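You operate a simulated robot arm through the tools that you are given. There is no shell and no other tool. Be economical: measure what you need, move in short steps, check, and stop when the job is done.

You run a simulated robot arm. Do the job below in one go: nothing can be reset, and whatever is moved stays where it is left.

## Task
Fit the white float from the top drawer and close the carburettor.
Fine: shut the drawer; teal cover on, both thumb screws tight; the brown float stays in the red box.
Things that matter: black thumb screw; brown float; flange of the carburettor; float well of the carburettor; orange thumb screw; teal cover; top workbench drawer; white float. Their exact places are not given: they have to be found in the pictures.

The check looks at the end state, three seconds after you hand in, the way a careful person would. Anything else that was tipped, shoved, dropped, spilled or broken makes it a failure. Lids that push on must go on centred and level and be pressed home; caps that screw on are set level and turned clockwise until they are tight.

## Robot
A 7-joint arm with a fingered hand on a trunk, on a base that drives. Base frame: it is fixed to the floor where the robot stands at the start and does not move with it; the origin is under the middle of the robot, x ahead of it, y to its left, z up; the surface under the hand at the start is at about z = 0.84. Readings come in m, degrees, newtons and seconds.
Its first joint turns from -166.0 to 166.0 degrees. Places, roughly: black thumb screw [0.7, 0.2, 0.9]; flange of the carburettor [0.7, 0.2, 0.9]; float well of the carburettor [0.7, 0.2, 0.9]; orange thumb screw [0.7, 0.1, 0.9]; top workbench drawer [0.8, 0.2, 0.7]. Payload 3.7 kg.
The TCP is the grasp point between the finger pads, 0.025 m short of the fingertips. In the tool frame z runs along the fingers and y along their closing line. Largest opening 0.088 m; the body of the gripper starts 0.029 m behind the TCP. The gripper is a hand of 5 fingers: y runs from the thumb to the fingers, the wrist lies at [-0.013, -0.106, -0.174] in the tool frame, and closing takes about 1.5 s.
Orientation is that of the tool frame in the base frame, as a unit quaternion [w, x, y, z]. With the fingers straight down and the wrist toward the robot, the tool's x, y and z point along [0, 1, 0], [1, 0, 0] and [0, 0, -1] of the base frame.

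## Interface
- The arm moves only by the tool jog_arm. Its argument "commands" is a list of rows, each an object of numbers (a shift or turn left out is 0, a gripper value left out holds the last): "dx", "dy", "dz": the shift along the tool's x, y, z in m; "wx", "wy", "wz": the turn, a rotation vector about the tool's x, y, z in degrees. In form: [{"dx": .., "dy": .., "dz": .., "wx": .., "wy": .., "wz": ..}, ...]. A call has 1 to 20 rows; each row is the pose to reach, as a shift and turn from the pose commanded when the call began, along the tool's axes at that moment. "claw" is the opening, from 0 (shut) to 1 (fully open), set as the call begins (left out, the last holds). Each row takes 0.2 s and may step no farther than 0.05 m and 8.6 degrees from the row before; otherwise, or with a gripper value out of range, the whole call is refused. A pose out of reach is approached as far as the arm can. The call stops where the force on the tool passes 70 N (or 10 N more than at its start, if that is more) or the arm is blocked; 0.2 s more then pass. Each finger travels about 0.108 m/s and halts on what it meets, pressing with about 28 N; the grip force reading is that of the motor and also rises with nothing between the fingers. The clock runs only during rows and for 0.2 s after the last one: add rows that repeat a pose to give the fingers time. It gives the time, the measured TCP pose, the force on the tool (base axes), the opening and the grip force at its end, in the units of the frame above (readings bear some noise), with the torque about the TCP (base axes, N m) and any sound that the robot's microphone picked up.
- Cameras (640 x 400 px; columns grow to the right, rows downward): "scene" is now at [0.1833, 0.2109, 1.2864]; the picture's right is [-0.22, -0.98, 0.00], its down [-0.68, 0.15, -0.72] and it looks along [0.70, -0.16, -0.69] (base axes); focal length 214 px, centre (320, 200). "wrist" rides on the gripper at [0.059, -0.079, -0.105] in the tool frame; the picture's right is [-0.73, 0.32, -0.61], its down [-0.62, -0.68, 0.38] and it looks along [-0.29, 0.66, 0.70] (tool axes); focal length 234 px, centre (320, 200).
- get_image(camera): a new picture of that camera. It takes no simulated time.
- base_move(legs): drives the robot by 1 to 6 legs, each [ahead, left, turn to the left] in m, m and degrees, along the robot's own axes; the way and the turn of a leg run together, so that a leg with both is an arc; at most 1.5 m and 180 degrees a leg. The arm and the cameras ride along, it lands a little off, and it stops where it bumps. It gives what a move gives.
- hand_shape(shape): the hand has 5 fingers and takes this shape, open, in about a second: jaw (thumb against the fingers, like two jaws); tri (thumb and two fingers); tip (a fingertip pinch); poke (one finger out to press); point (the index stretched); flat (the hand flat); cup (the hand cupped); fist (a fist). The gripper value then closes the fingers along that shape, each until it touches; the sizes above hold for jaw. It gives what a move gives, with no picture.
- turn_head(pan, tilt): turns the head with the scene camera to pan (to the left, within 120 degrees either way) and tilt (down, from -29 to 69), counted from straight ahead of the robot. It gives what a move gives.
- probe_pixels(camera, pixels): for up to 12 pixels [column, row] of the newest picture of that camera ("zoom" is the newest enlarged one), the place [x, y, z] in the base frame of the surface seen there, good to about 0.003 m, but the place of the scene camera against the robot may be out by one fixed shift of up to 0.018 m in any direction. It takes no simulated time.
- zoom(camera, box): a new picture of the part [left, top, right, bottom] of that camera's present view, enlarged. It takes no simulated time.
- finish_job(): hands the job in; it is judged then, once.

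Work in short steps. Measure before you move; look again where a grasp or a placing could have gone wrong, and mend it. You have 80 turns and 68 pictures in all, those below and enlarged ones among them. Open the gripper and draw the arm clear of the work before you hand the job in, unless the task says otherwise.

The tools are called as name(argument=value, ...) on one line, values as JSON. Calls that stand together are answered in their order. jog_arm: Moves the arm, as the interface text tells. Its arguments: {"type":"object","properties":{"commands":{"type":"array","items":{"type":"object","properties":{"dx":{"type":"number"},"dy":{"type":"number"},"dz":{"type":"number"},"wx":{"type":"number"},"wy":{"type":"number"},"wz":{"type":"number"}}}},"claw":{"type":"number"}},"required":["commands"]} The other tools are called the same way: hand_shape (shape) gives the hand a shape; base_move (legs) drives the base; turn_head (pan, tilt) turns the head that bears the scene camera; get_image (camera) takes a picture; probe_pixels (camera, pixels) gives the place of the surface under pixels of a picture; zoom (camera, box) takes an enlarged picture of a part of a camera's view; finish_job () hands the job in.

At the start:

```text
t: 0.0
ee_pos: [0.5998, 0.0327, 1.3095]
tool_rot: [0.001, 0.707, 0.708, 0.0]
wrist_force: [0.7, 0.2, -0.3]
torque: [0.0, -0.02, 0.01]
grip_width: 0.0876
finger_force: 0.1
shape: jaw
robot x, y, heading: [-0.0002, -0.002, -0.1]
head pan, tilt: [-12.6, 43.9]
```

scene: 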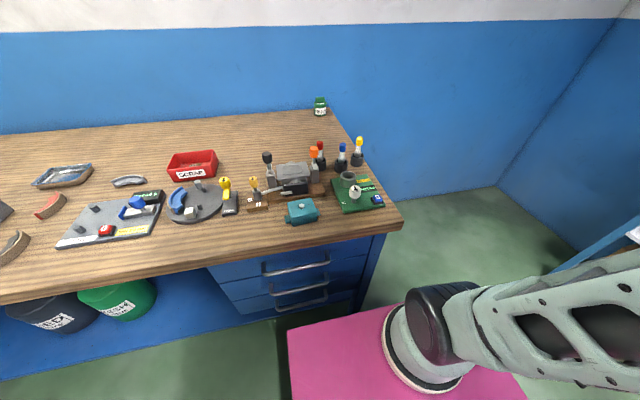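
wrist: 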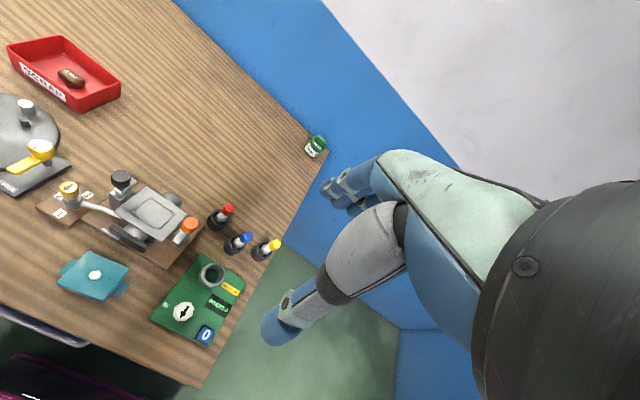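

The scene shows the carburettor around (293,180), the teal cover at (302,211) and the drawer handles around (295,265). I'll zoom in on these to measure.

zoom(camera="scene", box=[230, 130, 400, 236])

zoom(camera="scene", box=[200, 220, 400, 345])

probe_pixels(camera="scene", pixels=[[293, 169], [267, 157], [314, 152], [302, 206], [302, 214], [295, 268], [265, 268], [328, 258], [295, 240], [240, 280], [193, 160], [350, 205]])

```text
3.76 times, centred on (315, 183) of scene
```

zoom: 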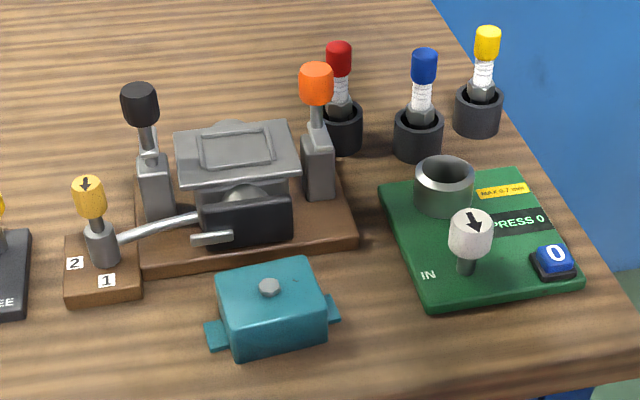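

```text
3.20 times, centred on (300, 282) of scene
```

zoom: 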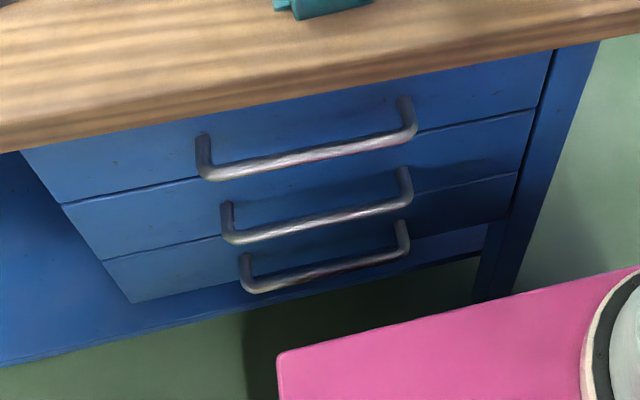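

```text
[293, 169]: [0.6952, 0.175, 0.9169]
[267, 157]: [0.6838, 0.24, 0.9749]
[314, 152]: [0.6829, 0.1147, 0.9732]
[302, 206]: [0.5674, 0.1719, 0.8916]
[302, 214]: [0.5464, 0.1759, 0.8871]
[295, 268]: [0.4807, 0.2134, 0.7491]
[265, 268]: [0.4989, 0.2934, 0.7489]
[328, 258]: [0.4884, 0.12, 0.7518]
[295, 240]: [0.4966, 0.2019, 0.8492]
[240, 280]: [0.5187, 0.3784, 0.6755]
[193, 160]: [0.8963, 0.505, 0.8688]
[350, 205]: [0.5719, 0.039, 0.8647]
```

I'll look at the carburettor much closer for its mechanism.

zoom(camera="scene", box=[255, 145, 335, 195])

zoom(camera="wrist", box=[30, 150, 270, 300])

zoom(camera="scene", box=[275, 190, 335, 228])

```text
8.00 times, centred on (295, 170) of scene
```

zoom: 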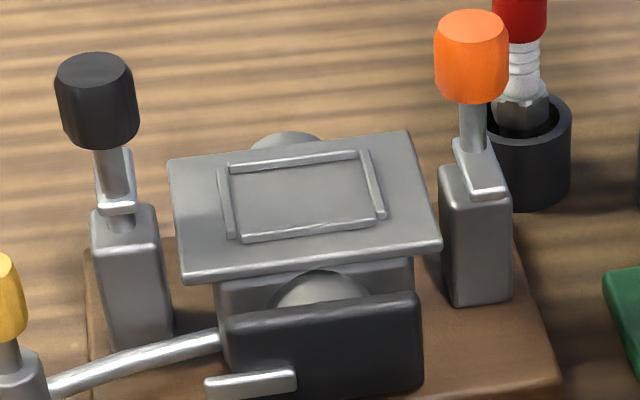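

```text
2.67 times, centred on (150, 225) of wrist
```

zoom: 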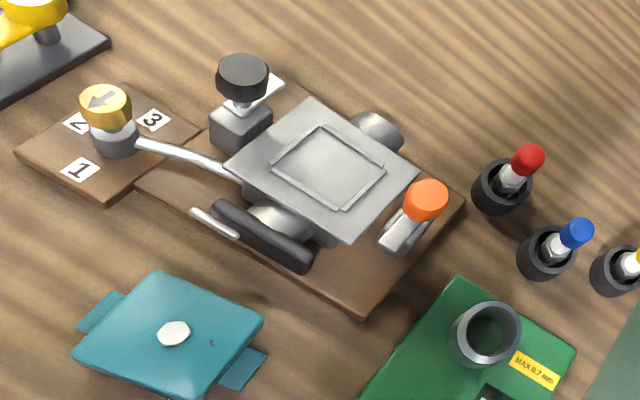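

```text
10.53 times, centred on (305, 209) of scene
```

zoom: 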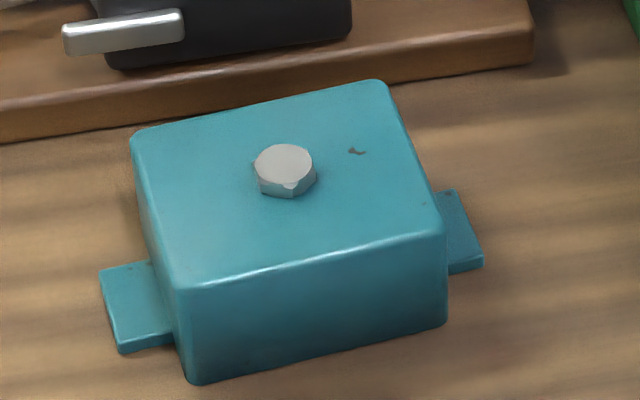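

I'll probe the cover (newest zoom) and then the carburettor details.

probe_pixels(camera="zoom", pixels=[[145, 143], [372, 92], [430, 225], [190, 280], [285, 163], [115, 275], [125, 340], [475, 255], [455, 200], [192, 375], [440, 320], [60, 300]])

probe_pixels(camera="scene", pixels=[[277, 166], [307, 163], [309, 175], [279, 179], [269, 170], [314, 168], [300, 360], [420, 390], [292, 345], [388, 308], [270, 285], [390, 220]])

zoom(camera="scene", box=[255, 145, 335, 195])

probe_pixels(camera="zoom", pixels=[[175, 165], [405, 138], [435, 245], [190, 272], [300, 190], [95, 70], [470, 30], [117, 205], [480, 185], [125, 160], [470, 150], [295, 156]])

```text
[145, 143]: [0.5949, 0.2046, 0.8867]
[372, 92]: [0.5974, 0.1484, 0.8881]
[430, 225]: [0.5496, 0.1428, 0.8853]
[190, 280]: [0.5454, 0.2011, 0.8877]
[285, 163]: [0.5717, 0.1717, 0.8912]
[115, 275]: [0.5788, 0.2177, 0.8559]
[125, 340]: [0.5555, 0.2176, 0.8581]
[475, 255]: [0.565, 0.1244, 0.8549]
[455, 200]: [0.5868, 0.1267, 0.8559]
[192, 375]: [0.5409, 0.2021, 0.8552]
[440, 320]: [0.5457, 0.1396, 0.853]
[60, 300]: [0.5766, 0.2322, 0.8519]
```

```text
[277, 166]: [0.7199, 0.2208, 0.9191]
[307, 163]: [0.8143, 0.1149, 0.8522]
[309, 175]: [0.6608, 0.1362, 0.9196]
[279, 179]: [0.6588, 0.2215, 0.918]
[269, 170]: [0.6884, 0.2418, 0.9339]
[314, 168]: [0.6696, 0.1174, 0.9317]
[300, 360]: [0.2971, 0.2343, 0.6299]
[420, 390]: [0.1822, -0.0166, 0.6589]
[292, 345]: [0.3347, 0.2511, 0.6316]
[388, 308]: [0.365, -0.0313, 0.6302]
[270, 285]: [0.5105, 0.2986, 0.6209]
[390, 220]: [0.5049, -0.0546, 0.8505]
```

```text
8.00 times, centred on (295, 170) of scene
```

zoom: 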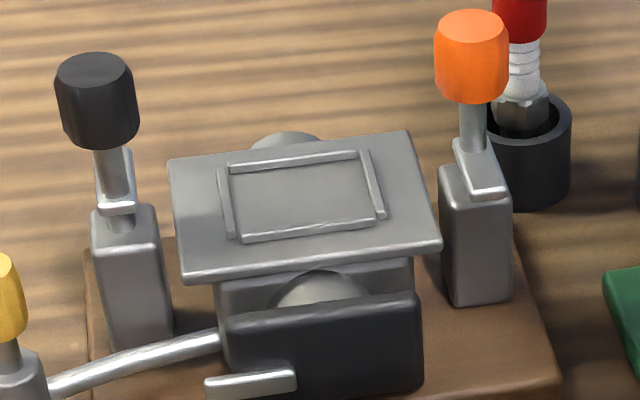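

```text
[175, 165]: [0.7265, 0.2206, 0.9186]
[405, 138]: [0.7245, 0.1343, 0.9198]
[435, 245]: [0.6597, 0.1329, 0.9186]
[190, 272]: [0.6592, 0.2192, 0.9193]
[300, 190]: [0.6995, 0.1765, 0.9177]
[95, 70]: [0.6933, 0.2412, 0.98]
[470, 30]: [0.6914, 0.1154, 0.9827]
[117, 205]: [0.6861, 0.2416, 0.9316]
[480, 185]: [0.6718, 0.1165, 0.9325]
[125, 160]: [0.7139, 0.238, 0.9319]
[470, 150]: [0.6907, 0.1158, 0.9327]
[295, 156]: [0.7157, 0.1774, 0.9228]
```

The pink base (front at x≈0.39, z 0.63) sits close under the drawer, so I'll back up 0.16 m and look again.

base_move(legs=[[-0.16, 0, 0]])

turn_head(pan=10, tilt=45)

zoom(camera="scene", box=[200, 130, 440, 280])

```text
t: 1.4
ee_pos: [0.4414, 0.0318, 1.3102]
tool_rot: [0.0, 0.706, 0.708, 0.0]
wrist_force: [-0.2, 0.6, 0.0]
torque: [-0.02, -0.01, 0.04]
grip_width: 0.0876
finger_force: 0.1
shape: jaw
robot x, y, heading: [-0.1574, -0.0018, 0.2]
head pan, tilt: [-12.6, 43.9]
```

```text
t: 2.3
ee_pos: [0.4415, 0.0324, 1.3099]
tool_rot: [0.001, 0.706, 0.708, -0.001]
wrist_force: [0.4, 0.2, -1.0]
torque: [-0.01, 0.06, 0.01]
grip_width: 0.0875
finger_force: 0.1
shape: jaw
robot x, y, heading: [-0.1571, 0.0001, 0.1]
head pan, tilt: [10.0, 45.0]
```

```text
2.67 times, centred on (320, 205) of scene
```

zoom: 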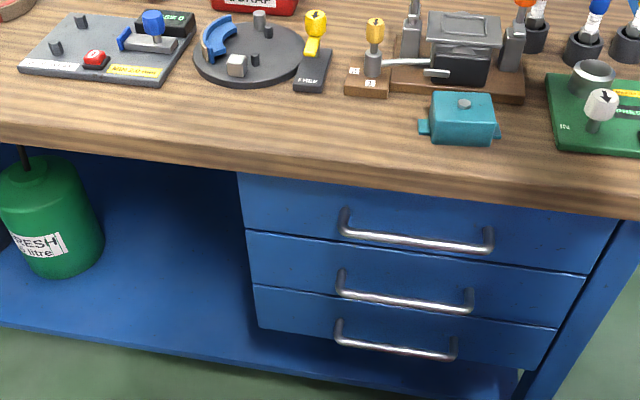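

Clear view of the drawers. I'll probe the handle, drawer face and bench edge.

probe_pixels(camera="zoom", pixels=[[342, 232], [380, 238], [418, 243], [455, 247], [490, 250], [420, 222], [420, 262], [280, 200], [560, 230], [420, 180], [250, 165], [560, 195]])

probe_pixels(camera="zoom", pixels=[[420, 174], [250, 158], [345, 212], [492, 232], [418, 240], [418, 247], [280, 230], [520, 266], [410, 304], [415, 192], [464, 104], [260, 30]])

```text
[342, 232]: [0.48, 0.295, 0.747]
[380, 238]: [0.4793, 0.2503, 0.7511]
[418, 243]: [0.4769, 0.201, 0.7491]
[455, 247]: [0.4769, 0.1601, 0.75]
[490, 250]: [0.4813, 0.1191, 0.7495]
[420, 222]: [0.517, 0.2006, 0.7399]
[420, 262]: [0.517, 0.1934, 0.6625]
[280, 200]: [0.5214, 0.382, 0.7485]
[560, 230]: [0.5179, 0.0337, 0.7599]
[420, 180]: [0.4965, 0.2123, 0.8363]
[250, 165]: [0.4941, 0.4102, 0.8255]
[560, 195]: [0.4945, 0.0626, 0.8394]
```

```text
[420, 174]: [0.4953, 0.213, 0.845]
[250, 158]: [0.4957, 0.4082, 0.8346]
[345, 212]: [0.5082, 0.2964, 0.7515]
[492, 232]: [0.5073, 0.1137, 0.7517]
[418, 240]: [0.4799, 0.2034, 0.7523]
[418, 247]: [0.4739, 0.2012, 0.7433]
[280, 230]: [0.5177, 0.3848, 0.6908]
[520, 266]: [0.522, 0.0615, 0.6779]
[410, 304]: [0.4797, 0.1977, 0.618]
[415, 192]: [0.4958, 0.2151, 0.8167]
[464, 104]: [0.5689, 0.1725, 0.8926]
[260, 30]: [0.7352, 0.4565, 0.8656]
```

Now I'll compare the wrist camera against the scene camera to find the fixed shift.

get_image(camera="wrist")

```text
58 pictures are left
```

wrist: 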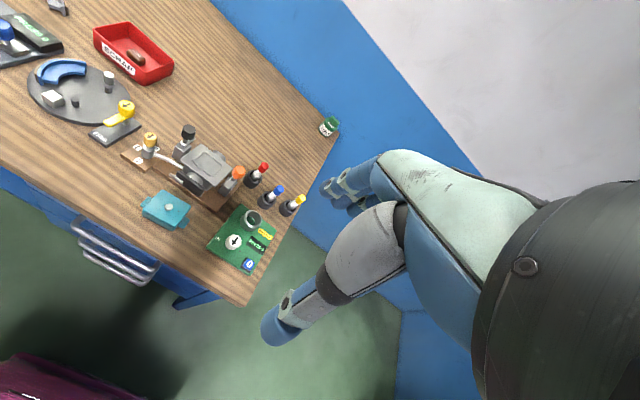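

zoom(camera="wrist", box=[110, 120, 270, 220])

probe_pixels(camera="wrist", pixels=[[168, 208], [189, 131], [238, 173], [205, 163], [110, 252], [60, 180], [200, 290]])

zoom(camera="wrist", box=[60, 200, 180, 290])

```text
4.00 times, centred on (190, 170) of wrist
```

zoom: 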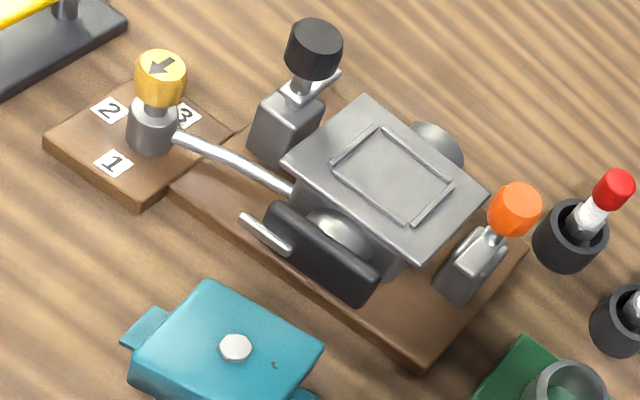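

```text
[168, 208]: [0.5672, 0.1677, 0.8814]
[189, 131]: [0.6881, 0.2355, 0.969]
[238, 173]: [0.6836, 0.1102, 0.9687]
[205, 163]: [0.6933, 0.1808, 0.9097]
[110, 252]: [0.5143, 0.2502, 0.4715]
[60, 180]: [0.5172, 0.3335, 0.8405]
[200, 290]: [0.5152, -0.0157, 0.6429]
```

```text
4.44 times, centred on (120, 245) of wrist
```

zoom: 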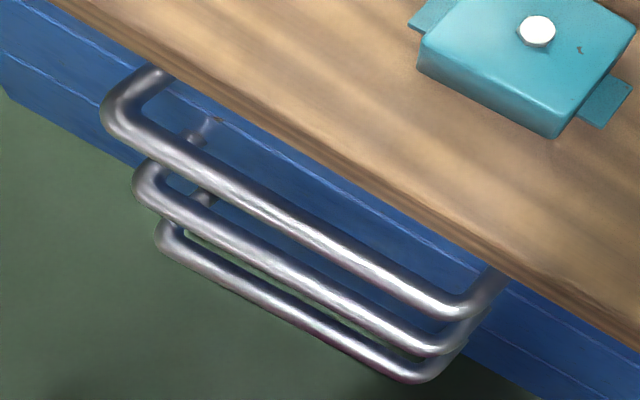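

probe_pixels(camera="zoom", pixels=[[120, 100], [200, 157], [300, 225], [380, 275], [450, 308], [300, 180], [300, 140], [536, 28], [240, 150]])

```text
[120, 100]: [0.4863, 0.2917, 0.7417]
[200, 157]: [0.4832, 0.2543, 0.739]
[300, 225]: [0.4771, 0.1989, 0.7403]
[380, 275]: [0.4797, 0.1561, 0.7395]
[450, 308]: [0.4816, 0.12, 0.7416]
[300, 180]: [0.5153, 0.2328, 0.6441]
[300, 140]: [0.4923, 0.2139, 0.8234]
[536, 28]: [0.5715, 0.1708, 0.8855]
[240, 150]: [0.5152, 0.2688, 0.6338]
```

The handle bar is at about (0.480, 0.12–0.29, 0.735) and the face at 0.515. I'll move to a pre-grasp pose in front of the handle, tilted 50°, with the hand partly open.

jog_arm(claw=0.4, commands=[{"dx": 0.0144, "dy": -0.0067, "dz": 0.0396, "wx": -4.17}, {"dx": 0.0288, "dy": -0.0133, "dz": 0.0792, "wx": -8.33}, {"dx": 0.0432, "dy": -0.02, "dz": 0.1188, "wx": -12.5}, {"dx": 0.0575, "dy": -0.0267, "dz": 0.1583, "wx": -16.67}, {"dx": 0.0719, "dy": -0.0333, "dz": 0.1979, "wx": -20.83}, {"dx": 0.0863, "dy": -0.04, "dz": 0.2375, "wx": -25}, {"dx": 0.1007, "dy": -0.0467, "dz": 0.2771, "wx": -29.17}, {"dx": 0.1151, "dy": -0.0533, "dz": 0.3167, "wx": -33.33}, {"dx": 0.1295, "dy": -0.06, "dz": 0.3563, "wx": -37.5}, {"dx": 0.1438, "dy": -0.0667, "dz": 0.3958, "wx": -41.67}, {"dx": 0.1582, "dy": -0.0733, "dz": 0.4354, "wx": -45.83}, {"dx": 0.1726, "dy": -0.08, "dz": 0.475, "wx": -50}, {"dx": 0.1726, "dy": -0.08, "dz": 0.475, "wx": -50}])

get_image(camera="scene")

get_image(camera="wrist")

```text
t: 4.7
ee_pos: [0.3865, 0.114, 1.037]
tool_rot: [0.223, 0.718, 0.508, 0.421]
wrist_force: [0.5, 0.0, -1.6]
torque: [0.01, 0.0, 0.03]
grip_width: 0.0352
finger_force: 0.2
shape: jaw
out of reach, approached as far as the arm can: row 9, 10, 11, 12
robot x, y, heading: [-0.1586, -0.0, 0.1]
head pan, tilt: [10.0, 45.0]
stopped in row 12: the arm was blocked; the commanded pose is now the measured one
```

```text
55 pictures are left
```

scene: 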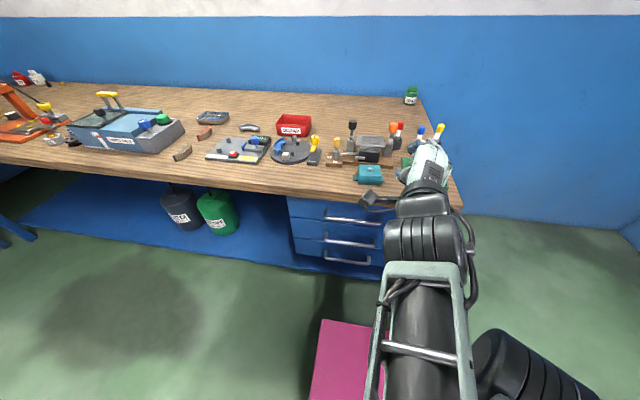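

```text
54 pictures are left
```

wrist: 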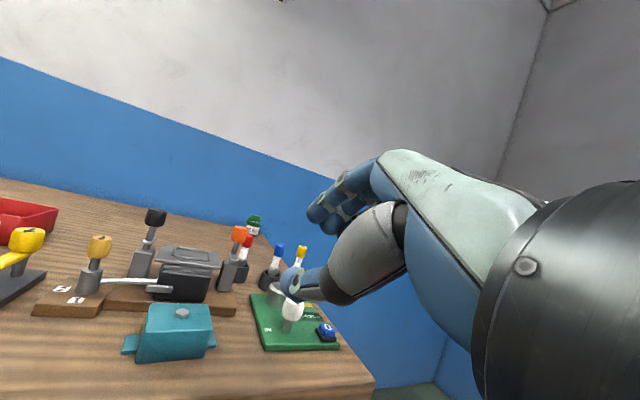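

The pose is too near the body. I'll back up another 0.2 m before going to the handle.

base_move(legs=[[-0.2, 0, 0]])

```text
t: 6.3
ee_pos: [0.1884, 0.1175, 1.0403]
tool_rot: [0.223, 0.716, 0.508, 0.424]
wrist_force: [0.5, -0.8, 0.1]
torque: [-0.05, 0.0, 0.02]
grip_width: 0.0352
finger_force: 0.0
shape: jaw
robot x, y, heading: [-0.3568, -0.001, 0.3]
head pan, tilt: [10.0, 45.0]
```

Now moving to pre-grasp about 0.12 m short of the handle.

jog_arm(commands=[{"dx": 0.0028, "dy": -0.012, "dz": 0.0345, "wx": 0.67, "wy": -0.93, "wz": -2.8}, {"dx": 0.0057, "dy": -0.0241, "dz": 0.069, "wx": 1.34, "wy": -1.86, "wz": -5.6}, {"dx": 0.0085, "dy": -0.0361, "dz": 0.1035, "wx": 2.01, "wy": -2.78, "wz": -8.4}, {"dx": 0.0114, "dy": -0.0482, "dz": 0.138, "wx": 2.68, "wy": -3.71, "wz": -11.2}, {"dx": 0.0142, "dy": -0.0602, "dz": 0.1726, "wx": 3.35, "wy": -4.64, "wz": -14}, {"dx": 0.017, "dy": -0.0722, "dz": 0.2071, "wx": 4.02, "wy": -5.57, "wz": -16.8}, {"dx": 0.0199, "dy": -0.0843, "dz": 0.2416, "wx": 4.69, "wy": -6.49, "wz": -19.6}, {"dx": 0.0227, "dy": -0.0963, "dz": 0.2761, "wx": 5.36, "wy": -7.42, "wz": -22.4}, {"dx": 0.0227, "dy": -0.0963, "dz": 0.2761, "wx": 5.36, "wy": -7.42, "wz": -22.4}])

get_image(camera="wrist")

```text
t: 7.0
ee_pos: [0.1896, 0.1855, 0.9975]
tool_rot: [0.185, 0.664, 0.589, 0.421]
wrist_force: [-0.2, -0.5, -0.8]
torque: [-0.02, -0.02, 0.01]
grip_width: 0.0351
finger_force: 0.1
shape: jaw
out of reach, approached as far as the arm can: row 1, 2, 3
robot x, y, heading: [-0.3558, -0.005, 0.1]
head pan, tilt: [10.0, 45.0]
stopped in row 3: the arm was blocked; the commanded pose is now the measured one
```

```text
53 pictures are left
```

wrist: 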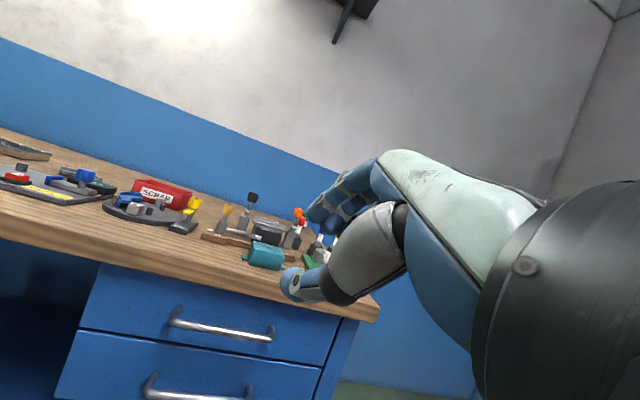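

The arm seems joint-limited near the body. I'll extend it forward first without turning.

jog_arm(commands=[{"dx": 0.0025, "dy": 0.033, "dz": 0.022}, {"dx": 0.005, "dy": 0.0655, "dz": 0.044}, {"dx": 0.0075, "dy": 0.098, "dz": 0.066}, {"dx": 0.01, "dy": 0.131, "dz": 0.088}, {"dx": 0.01, "dy": 0.131, "dz": 0.088}])

```text
t: 7.6
ee_pos: [0.2014, 0.2533, 1.0233]
tool_rot: [0.158, 0.608, 0.647, 0.433]
wrist_force: [-0.2, 0.1, 0.7]
torque: [0.01, -0.02, 0.0]
grip_width: 0.0351
finger_force: 0.1
shape: jaw
robot x, y, heading: [-0.3568, -0.0047, 0.1]
head pan, tilt: [10.0, 45.0]
stopped in row 3: the arm was blocked; the commanded pose is now the measured one
```

turn_head(pan=0, tilt=60)

get_image(camera="scene")

```text
t: 8.3
ee_pos: [0.2018, 0.2529, 1.0216]
tool_rot: [0.159, 0.607, 0.647, 0.434]
wrist_force: [0.3, 0.1, 0.5]
torque: [-0.02, 0.02, 0.04]
grip_width: 0.0353
finger_force: 0.0
shape: jaw
robot x, y, heading: [-0.3609, -0.0046, 0.4]
head pan, tilt: [0.0, 60.0]
```

```text
52 pictures are left
```

scene: 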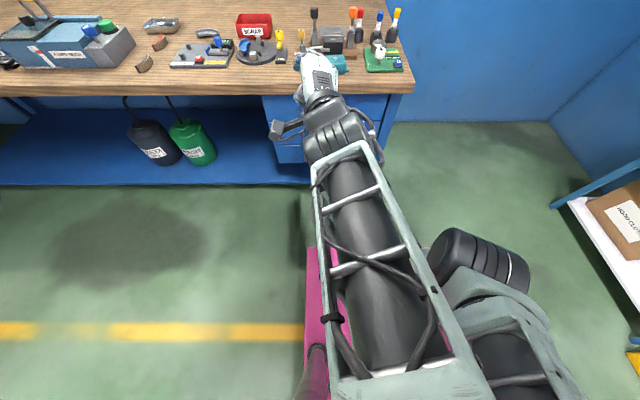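

The forearm is folded close to the body. I'll untwist to a straight-down pose higher up and further out, then tilt from there.

jog_arm(commands=[{"dx": -0.0108, "dy": 0.0319, "dz": -0.0143, "wx": 6.25, "wy": -2.9, "wz": 0.43}, {"dx": -0.0215, "dy": 0.0638, "dz": -0.0285, "wx": 12.5, "wy": -5.8, "wz": 0.85}, {"dx": -0.0323, "dy": 0.0957, "dz": -0.0428, "wx": 18.75, "wy": -8.7, "wz": 1.28}, {"dx": -0.043, "dy": 0.1277, "dz": -0.057, "wx": 25, "wy": -11.6, "wz": 1.7}, {"dx": -0.0538, "dy": 0.1596, "dz": -0.0713, "wx": 31.25, "wy": -14.5, "wz": 2.13}, {"dx": -0.0646, "dy": 0.1915, "dz": -0.0855, "wx": 37.5, "wy": -17.4, "wz": 2.55}, {"dx": -0.0753, "dy": 0.2234, "dz": -0.0998, "wx": 43.75, "wy": -20.3, "wz": 2.98}, {"dx": -0.0861, "dy": 0.2553, "dz": -0.114, "wx": 50, "wy": -23.2, "wz": 3.4}, {"dx": -0.0861, "dy": 0.2553, "dz": -0.114, "wx": 50, "wy": -23.2, "wz": 3.4}])

```text
t: 10.3
ee_pos: [0.3063, 0.1146, 1.248]
tool_rot: [0.005, 0.71, 0.705, -0.009]
wrist_force: [0.0, 0.8, 0.1]
torque: [-0.02, -0.01, 0.02]
grip_width: 0.0354
finger_force: 0.1
shape: jaw
robot x, y, heading: [-0.3591, -0.0005, 0.2]
head pan, tilt: [0.0, 60.0]
```

Straight-down pose reached. Now lowering in front of the bench, still vertical, then tilting stepwise.

jog_arm(commands=[{"dx": 0.013, "dy": 0.009, "dz": 0.043}, {"dx": 0.026, "dy": 0.018, "dz": 0.086}, {"dx": 0.039, "dy": 0.027, "dz": 0.129}, {"dx": 0.051, "dy": 0.037, "dz": 0.171}, {"dx": 0.064, "dy": 0.046, "dz": 0.214}, {"dx": 0.077, "dy": 0.055, "dz": 0.257}, {"dx": 0.09, "dy": 0.064, "dz": 0.3}, {"dx": 0.09, "dy": 0.064, "dz": 0.315, "wx": -6}, {"dx": 0.09, "dy": 0.064, "dz": 0.33, "wx": -12}, {"dx": 0.09, "dy": 0.064, "dz": 0.345, "wx": -18}, {"dx": 0.09, "dy": 0.064, "dz": 0.36, "wx": -24}, {"dx": 0.09, "dy": 0.064, "dz": 0.375, "wx": -30}, {"dx": 0.09, "dy": 0.064, "dz": 0.39, "wx": -36}, {"dx": 0.09, "dy": 0.064, "dz": 0.405, "wx": -42}, {"dx": 0.09, "dy": 0.064, "dz": 0.42, "wx": -50}, {"dx": 0.09, "dy": 0.064, "dz": 0.42, "wx": -50}])

get_image(camera="wrist")

get_image(camera="scene")

```text
t: 13.7
ee_pos: [0.3694, 0.1965, 0.8265]
tool_rot: [0.305, 0.641, 0.642, 0.291]
wrist_force: [0.7, 0.0, -1.0]
torque: [0.04, -0.06, -0.03]
grip_width: 0.0354
finger_force: 0.0
shape: jaw
robot x, y, heading: [-0.3565, -0.0011, 0.1]
head pan, tilt: [0.0, 60.0]
```

```text
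51 pictures are left
```

wrist: 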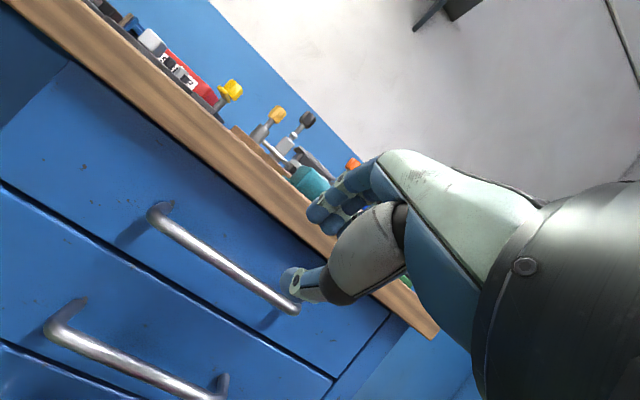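

```text
50 pictures are left
```

scene: 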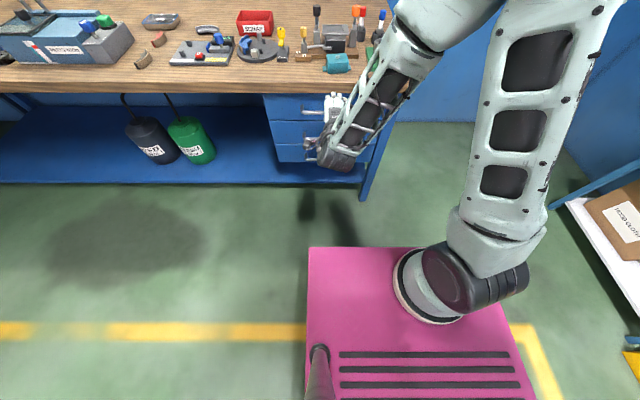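

Reached. Confirming the handle's place from the wrist view.

probe_pixels(camera="wrist", pixels=[[160, 218], [200, 247], [235, 270], [270, 292], [260, 215], [300, 216], [300, 205]])

```text
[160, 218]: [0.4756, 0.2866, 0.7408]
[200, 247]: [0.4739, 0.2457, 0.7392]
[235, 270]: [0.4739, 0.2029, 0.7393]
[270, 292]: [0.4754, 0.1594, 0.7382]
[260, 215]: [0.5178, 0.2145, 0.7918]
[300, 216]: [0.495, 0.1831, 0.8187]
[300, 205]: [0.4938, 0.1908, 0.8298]
```

The bar centre is about (0.4785, 0.735), straight along the tool axis. I'll advance 0.132 m and then close.

jog_arm(commands=[{"dz": 0.04}, {"dz": 0.08}, {"dz": 0.1}, {"dz": 0.12}, {"dz": 0.132}, {"dz": 0.132}])

zoom(camera="wrist", box=[160, 130, 480, 330])

```text
t: 15.1
ee_pos: [0.4712, 0.194, 0.7414]
tool_rot: [0.305, 0.641, 0.642, 0.29]
wrist_force: [-0.4, 0.2, 0.1]
torque: [0.04, 0.0, -0.01]
grip_width: 0.0352
finger_force: 0.0
shape: jaw
robot x, y, heading: [-0.355, -0.0013, 0.4]
head pan, tilt: [0.0, 60.0]
```

```text
2.00 times, centred on (320, 230) of wrist
```

zoom: 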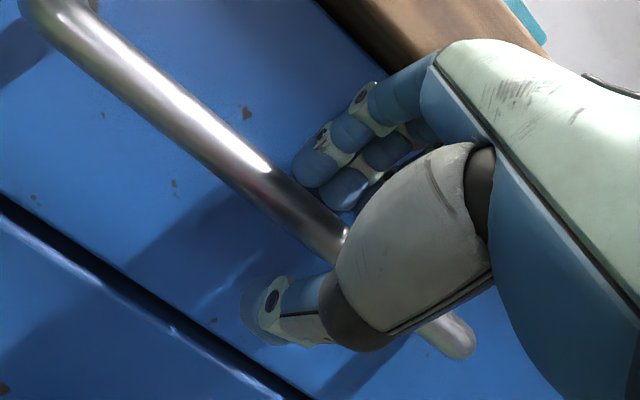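

The bar lies between the fingers and thumb; closing on it.

jog_arm(claw=0, commands=[{}, {}, {}, {}, {}, {}])

jog_arm(commands=[{"dy": -0.0129, "dz": -0.0153}, {"dy": -0.0257, "dz": -0.0306}, {"dy": -0.0386, "dz": -0.046}, {"dy": -0.0514, "dz": -0.0613}, {"dy": -0.0643, "dz": -0.0766}, {"dy": -0.0772, "dz": -0.0919}, {"dy": -0.09, "dz": -0.1072}, {"dy": -0.1029, "dz": -0.1226}, {"dy": -0.1029, "dz": -0.1226}])

get_image(camera="scene")

```text
t: 16.5
ee_pos: [0.4706, 0.1931, 0.7392]
tool_rot: [0.305, 0.64, 0.642, 0.291]
wrist_force: [-0.1, -1.6, -10.4]
torque: [-0.16, 0.03, 0.02]
grip_width: 0.0062
finger_force: 28.1
shape: jaw
robot x, y, heading: [-0.3557, -0.0007, 0.3]
head pan, tilt: [0.0, 60.0]
```

```text
t: 18.5
ee_pos: [0.315, 0.199, 0.74]
tool_rot: [0.306, 0.642, 0.641, 0.289]
wrist_force: [0.5, -22.3, -16.5]
torque: [-0.2, 0.12, -0.24]
grip_width: 0.0062
finger_force: 27.9
shape: jaw
out of reach, approached as far as the arm can: row 8, 9
robot x, y, heading: [-0.3569, -0.0025, 0.5]
head pan, tilt: [0.0, 60.0]
```

```text
48 pictures are left
```

scene: 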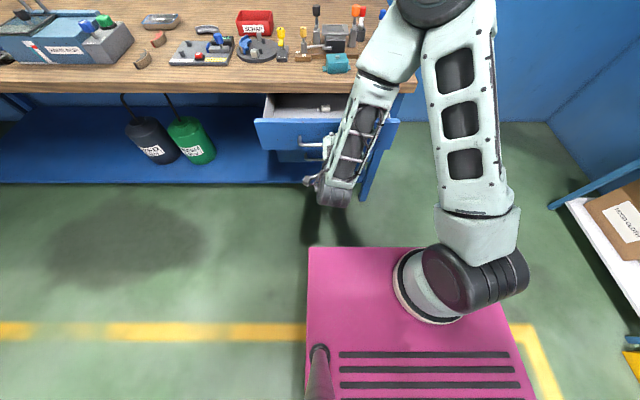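

The drawer opened 0.155 m and something light is visible at (322,108). Zooming.

zoom(camera="scene", box=[260, 85, 360, 148])

probe_pixels(camera="scene", pixels=[[322, 108], [325, 106], [300, 105], [335, 68], [320, 120], [280, 98]])

```text
6.35 times, centred on (310, 116) of scene
```

zoom: 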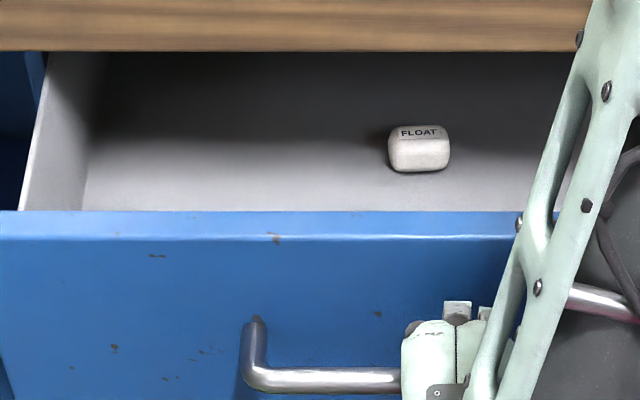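

```text
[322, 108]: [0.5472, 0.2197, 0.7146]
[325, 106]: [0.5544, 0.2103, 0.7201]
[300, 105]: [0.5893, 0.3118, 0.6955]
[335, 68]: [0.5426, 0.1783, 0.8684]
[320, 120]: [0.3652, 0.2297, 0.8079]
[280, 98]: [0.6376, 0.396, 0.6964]
```

The float is at x≈0.547, still under the bench top (edge 0.492). The arm can't pull further, so I'll drive the base back 0.13 m with the handle held.

base_move(legs=[[-0.13, 0, 0]])

zoom(camera="scene", box=[220, 40, 420, 165])

```text
t: 19.8
ee_pos: [0.187, 0.1999, 0.7401]
tool_rot: [0.305, 0.641, 0.642, 0.29]
wrist_force: [1.5, -19.1, -17.1]
torque: [-0.15, 0.14, -0.16]
grip_width: 0.0063
finger_force: 28.2
shape: jaw
robot x, y, heading: [-0.4844, -0.0024, 0.2]
head pan, tilt: [0.0, 60.0]
```

```text
3.20 times, centred on (320, 102) of scene
```

zoom: 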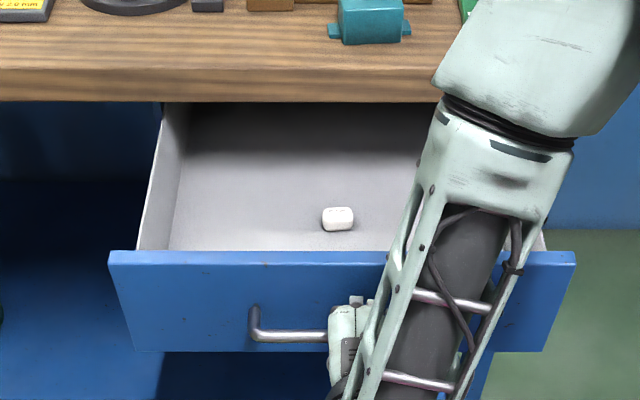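

The float is well exposed at zoom (338,218). Probing it, the drawer's front wall and its sides.

probe_pixels(camera="zoom", pixels=[[338, 211], [326, 212], [352, 212], [338, 224], [326, 225], [350, 226], [300, 256], [300, 246], [150, 180], [180, 180], [370, 20], [300, 200]])

jog_arm(claw=0.45, commands=[{}, {}, {}, {}, {"dz": -0.02}, {"dz": -0.04}, {"dz": -0.07}, {"dz": -0.1}])

```text
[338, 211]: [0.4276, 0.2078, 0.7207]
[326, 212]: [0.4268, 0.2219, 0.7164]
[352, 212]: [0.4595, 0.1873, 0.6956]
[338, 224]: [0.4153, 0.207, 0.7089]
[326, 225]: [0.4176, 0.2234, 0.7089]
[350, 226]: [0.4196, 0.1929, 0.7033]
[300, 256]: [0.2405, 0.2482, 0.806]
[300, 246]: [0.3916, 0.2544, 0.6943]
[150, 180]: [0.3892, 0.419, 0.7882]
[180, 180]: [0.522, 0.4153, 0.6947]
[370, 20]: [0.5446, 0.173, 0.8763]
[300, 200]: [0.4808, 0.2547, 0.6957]
```

```text
t: 21.6
ee_pos: [0.1264, 0.2399, 0.8082]
tool_rot: [0.305, 0.642, 0.641, 0.289]
wrist_force: [-0.4, -0.3, 0.1]
torque: [-0.01, -0.02, 0.01]
grip_width: 0.0393
finger_force: 0.2
shape: jaw
out of reach, approached as far as the arm can: row 5, 6, 7, 8
robot x, y, heading: [-0.482, -0.0028, 0.3]
head pan, tilt: [0.0, 60.0]
```

Float top centre is about (0.425, 0.203, 0.71), and it's clear of the bench edge. I'll raise the hand over the drawer and turn it straight down.

jog_arm(claw=0.6, commands=[{"dx": -0.002, "dy": 0.04, "dz": -0.02, "wx": 4}, {"dx": -0.006, "dy": 0.078, "dz": -0.02, "wx": 10}, {"dx": -0.01, "dy": 0.115, "dz": -0.01, "wx": 16}, {"dx": -0.014, "dy": 0.152, "dz": 0.0, "wx": 22}, {"dx": -0.02, "dy": 0.19, "dz": 0.015, "wx": 29}, {"dx": -0.026, "dy": 0.228, "dz": 0.03, "wx": 36}, {"dx": -0.032, "dy": 0.263, "dz": 0.045, "wx": 43}, {"dx": -0.037, "dy": 0.296, "dz": 0.057, "wx": 50}, {"dx": -0.037, "dy": 0.296, "dz": 0.057, "wx": 50}])

get_image(camera="wrist")

```text
t: 23.6
ee_pos: [0.3635, 0.2034, 0.9984]
tool_rot: [0.005, 0.71, 0.704, -0.008]
wrist_force: [0.2, -0.7, -0.5]
torque: [-0.01, -0.03, -0.02]
grip_width: 0.0524
finger_force: 0.1
shape: jaw
robot x, y, heading: [-0.482, -0.0017, 0.1]
head pan, tilt: [0.0, 60.0]
```

```text
45 pictures are left
```

wrist: 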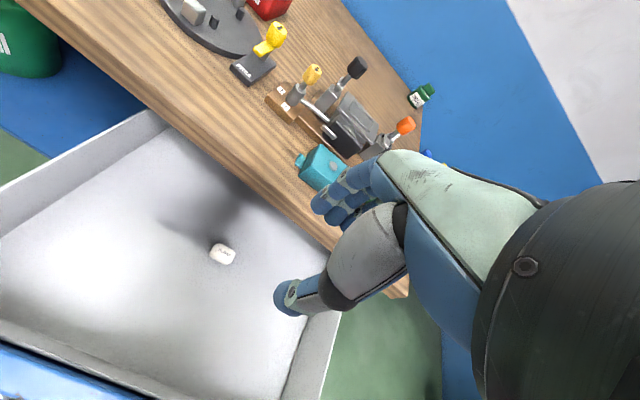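

zoom(camera="wrist", box=[182, 229, 262, 279])

probe_pixels(camera="zoom", pixels=[[290, 150], [340, 120], [390, 180], [330, 235], [255, 175], [240, 215], [310, 260], [320, 190], [340, 330], [430, 200], [330, 110], [410, 225]])

probe_pixels(camera="wrist", pixels=[[300, 212], [250, 170], [320, 155], [250, 290]])

```text
8.00 times, centred on (222, 254) of wrist
```

zoom: 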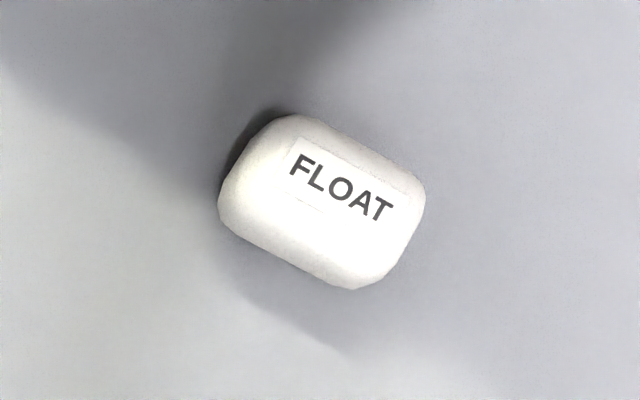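

```text
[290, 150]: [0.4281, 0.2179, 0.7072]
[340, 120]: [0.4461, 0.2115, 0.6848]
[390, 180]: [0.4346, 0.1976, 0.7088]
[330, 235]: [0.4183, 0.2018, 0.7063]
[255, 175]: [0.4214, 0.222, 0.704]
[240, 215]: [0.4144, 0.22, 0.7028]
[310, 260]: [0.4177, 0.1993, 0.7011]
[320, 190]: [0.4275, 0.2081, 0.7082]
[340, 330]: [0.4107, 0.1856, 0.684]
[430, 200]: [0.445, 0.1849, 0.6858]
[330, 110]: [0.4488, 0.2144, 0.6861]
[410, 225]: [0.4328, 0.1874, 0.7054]
```

```text
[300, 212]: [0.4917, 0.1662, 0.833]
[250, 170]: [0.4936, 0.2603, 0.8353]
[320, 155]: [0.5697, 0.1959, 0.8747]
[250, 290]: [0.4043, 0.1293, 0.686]
```

Float centre (0.425, 0.204), about 25×35×24 mm, floor at 0.685. I'll line up over it and lower partway, then check.

jog_arm(commands=[{"dx": 0, "dy": 0.03, "dz": 0.02}, {"dx": 0.001, "dy": 0.0615, "dz": 0.05}, {"dx": 0.001, "dy": 0.0615, "dz": 0.09}, {"dx": 0.001, "dy": 0.0615, "dz": 0.13}, {"dx": 0.001, "dy": 0.0615, "dz": 0.17}, {"dx": 0.001, "dy": 0.0615, "dz": 0.205}, {"dx": 0.001, "dy": 0.0615, "dz": 0.205}])

get_image(camera="wrist")

```text
t: 25.2
ee_pos: [0.4231, 0.2015, 0.7948]
tool_rot: [0.006, 0.71, 0.704, -0.008]
wrist_force: [-0.9, -0.1, -0.3]
torque: [-0.01, 0.03, -0.03]
grip_width: 0.0526
finger_force: 0.1
shape: jaw
robot x, y, heading: [-0.484, -0.0048, 0.3]
head pan, tilt: [0.0, 60.0]
```

```text
43 pictures are left
```

wrist: 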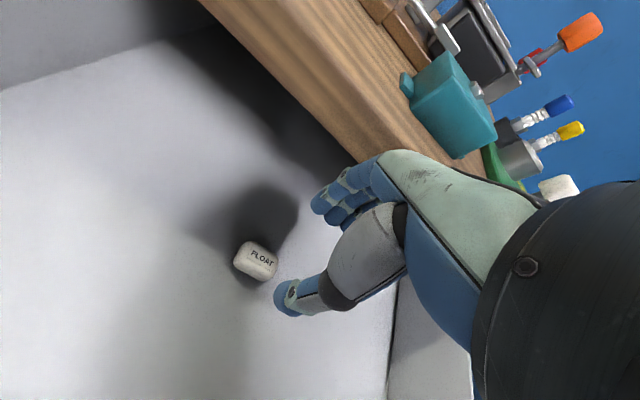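

Aligned; lowering to z 0.717 and gripping.

jog_arm(commands=[{"dx": 0.002, "dy": 0.001, "dz": 0.03}, {"dx": 0.002, "dy": 0.001, "dz": 0.055}, {"dx": 0.002, "dy": 0.001, "dz": 0.077}, {"dx": 0.002, "dy": 0.001, "dz": 0.077}])

jog_arm(claw=0.1, commands=[{}, {}, {}, {}, {}])

zoom(camera="wrist", box=[200, 130, 440, 330])

```text
t: 26.2
ee_pos: [0.4237, 0.2047, 0.7154]
tool_rot: [0.006, 0.71, 0.704, -0.008]
wrist_force: [0.5, -0.4, -0.4]
torque: [-0.02, 0.01, 0.0]
grip_width: 0.0523
finger_force: 0.0
shape: jaw
robot x, y, heading: [-0.4827, -0.0018, -0.0]
head pan, tilt: [0.0, 60.0]
```

```text
t: 27.4
ee_pos: [0.423, 0.2042, 0.7148]
tool_rot: [0.006, 0.71, 0.704, -0.008]
wrist_force: [0.0, 0.6, -1.0]
torque: [0.0, 0.0, 0.01]
grip_width: 0.0213
finger_force: 27.6
shape: jaw
robot x, y, heading: [-0.4846, -0.0038, 0.4]
head pan, tilt: [0.0, 60.0]
```

```text
2.00 times, centred on (320, 230) of wrist
```

zoom: 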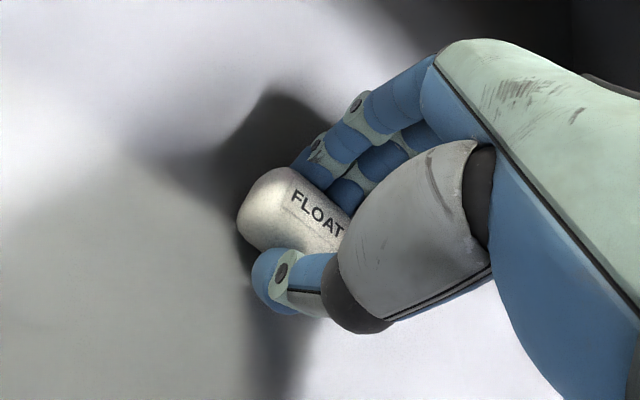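

Float gripped (opening 21 mm). Lifting straight up to z≈1.09.

jog_arm(commands=[{"dz": -0.03}, {"dz": -0.07}, {"dz": -0.11}, {"dz": -0.15}, {"dz": -0.19}, {"dz": -0.23}, {"dz": -0.27}, {"dz": -0.31}, {"dz": -0.35}, {"dz": -0.375}, {"dz": -0.375}])

base_move(legs=[[0.29, 0, 0]])

turn_head(pan=5, tilt=50)

get_image(camera="scene")

get_image(camera="wrist")

```text
t: 29.8
ee_pos: [0.4242, 0.2092, 1.0916]
tool_rot: [0.005, 0.71, 0.704, -0.008]
wrist_force: [0.1, 0.5, -0.9]
torque: [0.01, 0.01, 0.02]
grip_width: 0.0212
finger_force: 28.1
shape: jaw
robot x, y, heading: [-0.4854, -0.0013, 0.1]
head pan, tilt: [0.0, 60.0]
```

```text
t: 31.8
ee_pos: [0.7145, 0.2163, 1.0913]
tool_rot: [0.005, 0.709, 0.706, -0.009]
wrist_force: [-0.3, -0.4, -0.9]
torque: [0.04, -0.02, 0.0]
grip_width: 0.0212
finger_force: 28.0
shape: jaw
robot x, y, heading: [-0.1931, 0.0001, 0.4]
head pan, tilt: [0.0, 60.0]
```

```text
t: 32.5
ee_pos: [0.7146, 0.2173, 1.0914]
tool_rot: [0.005, 0.708, 0.706, -0.008]
wrist_force: [-0.5, 0.1, -0.8]
torque: [0.0, 0.03, -0.02]
grip_width: 0.0212
finger_force: 28.5
shape: jaw
robot x, y, heading: [-0.1897, 0.0012, 0.3]
head pan, tilt: [5.0, 50.0]
```

```text
41 pictures are left
```

scene: 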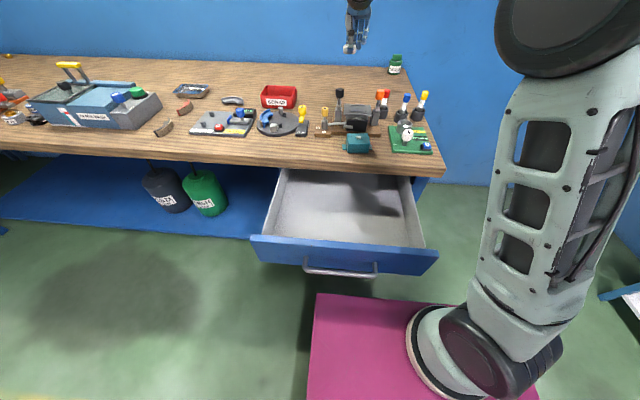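

```text
40 pictures are left
```

wrist: 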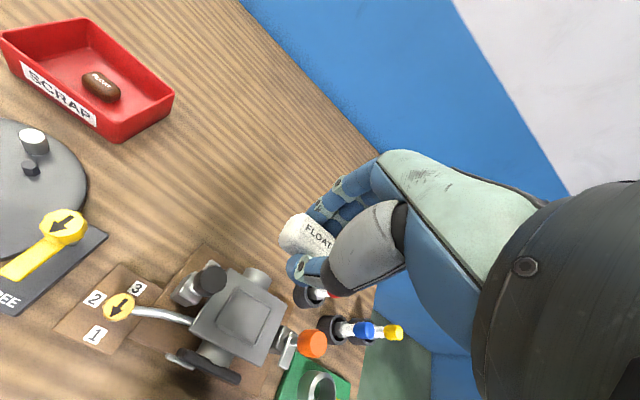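

I can measure the rim on the flange and the float's seat in the hand from this wrist view.

zoom(camera="wrist", box=[160, 250, 340, 390])

probe_pixels(camera="zoom", pixels=[[265, 65], [440, 160], [370, 360], [120, 270], [255, 135], [385, 180], [320, 270], [215, 240], [300, 200], [180, 100], [540, 340], [450, 350]])

probe_pixels(camera="wrist", pixels=[[285, 233], [300, 218], [318, 235], [300, 250], [310, 228], [325, 248]])

```text
2.86 times, centred on (250, 320) of wrist
```

zoom: 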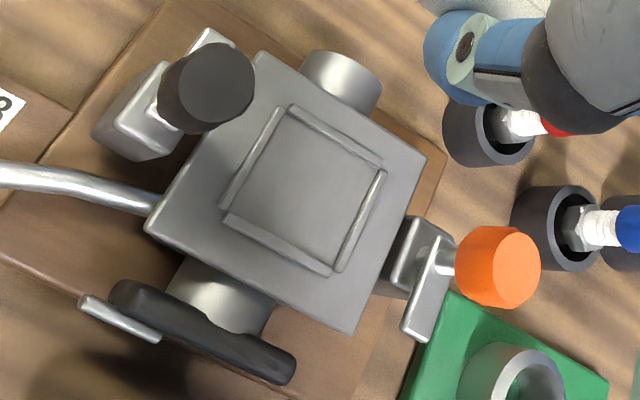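

```text
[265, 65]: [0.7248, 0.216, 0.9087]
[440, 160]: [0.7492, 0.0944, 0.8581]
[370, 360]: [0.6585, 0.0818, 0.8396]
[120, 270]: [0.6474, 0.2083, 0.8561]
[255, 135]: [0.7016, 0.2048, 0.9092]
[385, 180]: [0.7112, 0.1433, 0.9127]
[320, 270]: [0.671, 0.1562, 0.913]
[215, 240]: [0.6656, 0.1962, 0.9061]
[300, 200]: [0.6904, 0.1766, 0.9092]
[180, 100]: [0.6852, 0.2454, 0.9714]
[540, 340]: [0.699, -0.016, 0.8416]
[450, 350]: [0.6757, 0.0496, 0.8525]
```

```text
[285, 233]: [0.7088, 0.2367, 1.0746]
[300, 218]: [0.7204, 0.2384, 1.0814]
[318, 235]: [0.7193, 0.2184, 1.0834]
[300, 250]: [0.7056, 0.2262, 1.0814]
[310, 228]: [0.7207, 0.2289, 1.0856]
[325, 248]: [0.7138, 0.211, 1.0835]
```

probe_pixels(camera="zoom", pixels=[[293, 109], [335, 135], [378, 162], [278, 115], [250, 160], [224, 205], [230, 219], [278, 245], [328, 270], [381, 178], [360, 220], [338, 266]])

zoom(camera="wrist", box=[260, 190, 360, 270])

probe_pixels(camera="zoom", pixels=[[135, 280], [175, 210], [225, 170], [280, 175], [250, 350], [180, 350], [220, 280], [300, 260], [330, 320], [375, 240]])

```text
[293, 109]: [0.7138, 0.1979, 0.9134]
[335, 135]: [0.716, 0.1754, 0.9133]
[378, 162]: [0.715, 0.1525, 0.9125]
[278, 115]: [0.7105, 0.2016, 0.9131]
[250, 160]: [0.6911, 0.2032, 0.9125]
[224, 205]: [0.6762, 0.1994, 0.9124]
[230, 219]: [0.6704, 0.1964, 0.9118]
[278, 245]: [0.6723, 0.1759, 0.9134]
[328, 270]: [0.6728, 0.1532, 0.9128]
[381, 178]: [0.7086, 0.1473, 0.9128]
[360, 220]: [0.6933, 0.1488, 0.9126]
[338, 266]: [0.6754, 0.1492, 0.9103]
```

```text
5.00 times, centred on (310, 230) of wrist
```

zoom: 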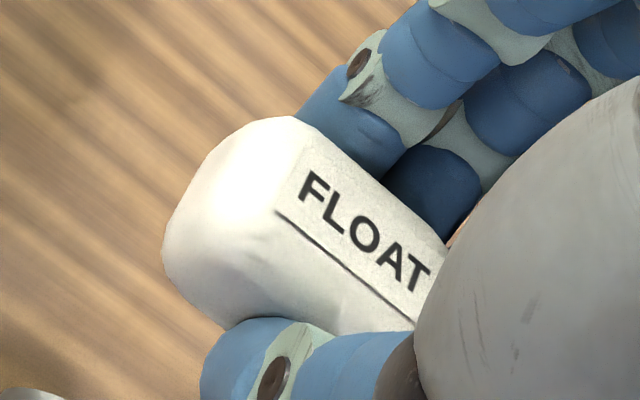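

```text
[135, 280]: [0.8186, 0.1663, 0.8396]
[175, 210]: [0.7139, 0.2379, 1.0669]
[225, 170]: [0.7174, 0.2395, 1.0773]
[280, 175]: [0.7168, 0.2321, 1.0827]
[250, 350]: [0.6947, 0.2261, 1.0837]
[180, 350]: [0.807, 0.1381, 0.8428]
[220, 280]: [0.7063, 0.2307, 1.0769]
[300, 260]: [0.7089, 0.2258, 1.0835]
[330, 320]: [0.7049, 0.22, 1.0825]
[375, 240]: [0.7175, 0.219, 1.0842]
```

Rim inner opening is x 0.676–0.712, y 0.151–0.201, with flange z 0.908. The float centre is about TCP y+0.003 and its bottom about TCP−0.031. I'll hover above the well and check.

jog_arm(commands=[{"dx": -0.022, "dy": -0.01, "dz": 0.02}, {"dx": -0.0443, "dy": -0.0205, "dz": 0.05}, {"dx": -0.0443, "dy": -0.0205, "dz": 0.09}, {"dx": -0.0443, "dy": -0.0205, "dz": 0.125}, {"dx": -0.0443, "dy": -0.0205, "dz": 0.125}, {"dx": -0.0443, "dy": -0.0205, "dz": 0.125}])

zoom(camera="wrist", box=[180, 150, 420, 300])

```text
t: 33.9
ee_pos: [0.6936, 0.1697, 0.968]
tool_rot: [0.006, 0.708, 0.706, -0.008]
wrist_force: [0.8, 0.4, 0.6]
torque: [-0.01, -0.02, 0.02]
grip_width: 0.0211
finger_force: 28.1
shape: jaw
robot x, y, heading: [-0.1894, 0.0021, 0.6]
head pan, tilt: [5.0, 50.0]
```

```text
2.67 times, centred on (300, 225) of wrist
```

zoom: 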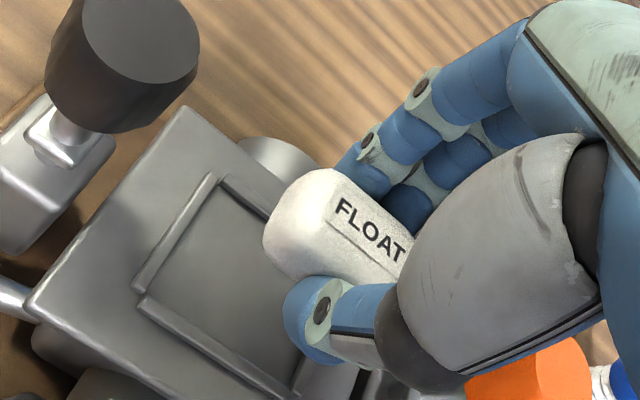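

probe_pixels(camera="zoom", pixels=[[272, 240], [300, 185], [340, 250], [385, 230], [310, 205], [330, 265], [220, 190], [240, 200], [165, 245], [150, 305], [200, 340], [260, 380]])

```text
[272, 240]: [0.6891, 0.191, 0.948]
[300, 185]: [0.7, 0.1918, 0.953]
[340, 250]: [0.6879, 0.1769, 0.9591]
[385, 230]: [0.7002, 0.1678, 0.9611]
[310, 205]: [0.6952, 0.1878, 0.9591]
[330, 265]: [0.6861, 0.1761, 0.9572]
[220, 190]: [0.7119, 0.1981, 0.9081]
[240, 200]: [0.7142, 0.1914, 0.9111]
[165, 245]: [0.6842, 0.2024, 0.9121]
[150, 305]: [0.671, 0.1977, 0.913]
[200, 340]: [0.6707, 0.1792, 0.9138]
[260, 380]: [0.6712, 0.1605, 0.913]
```

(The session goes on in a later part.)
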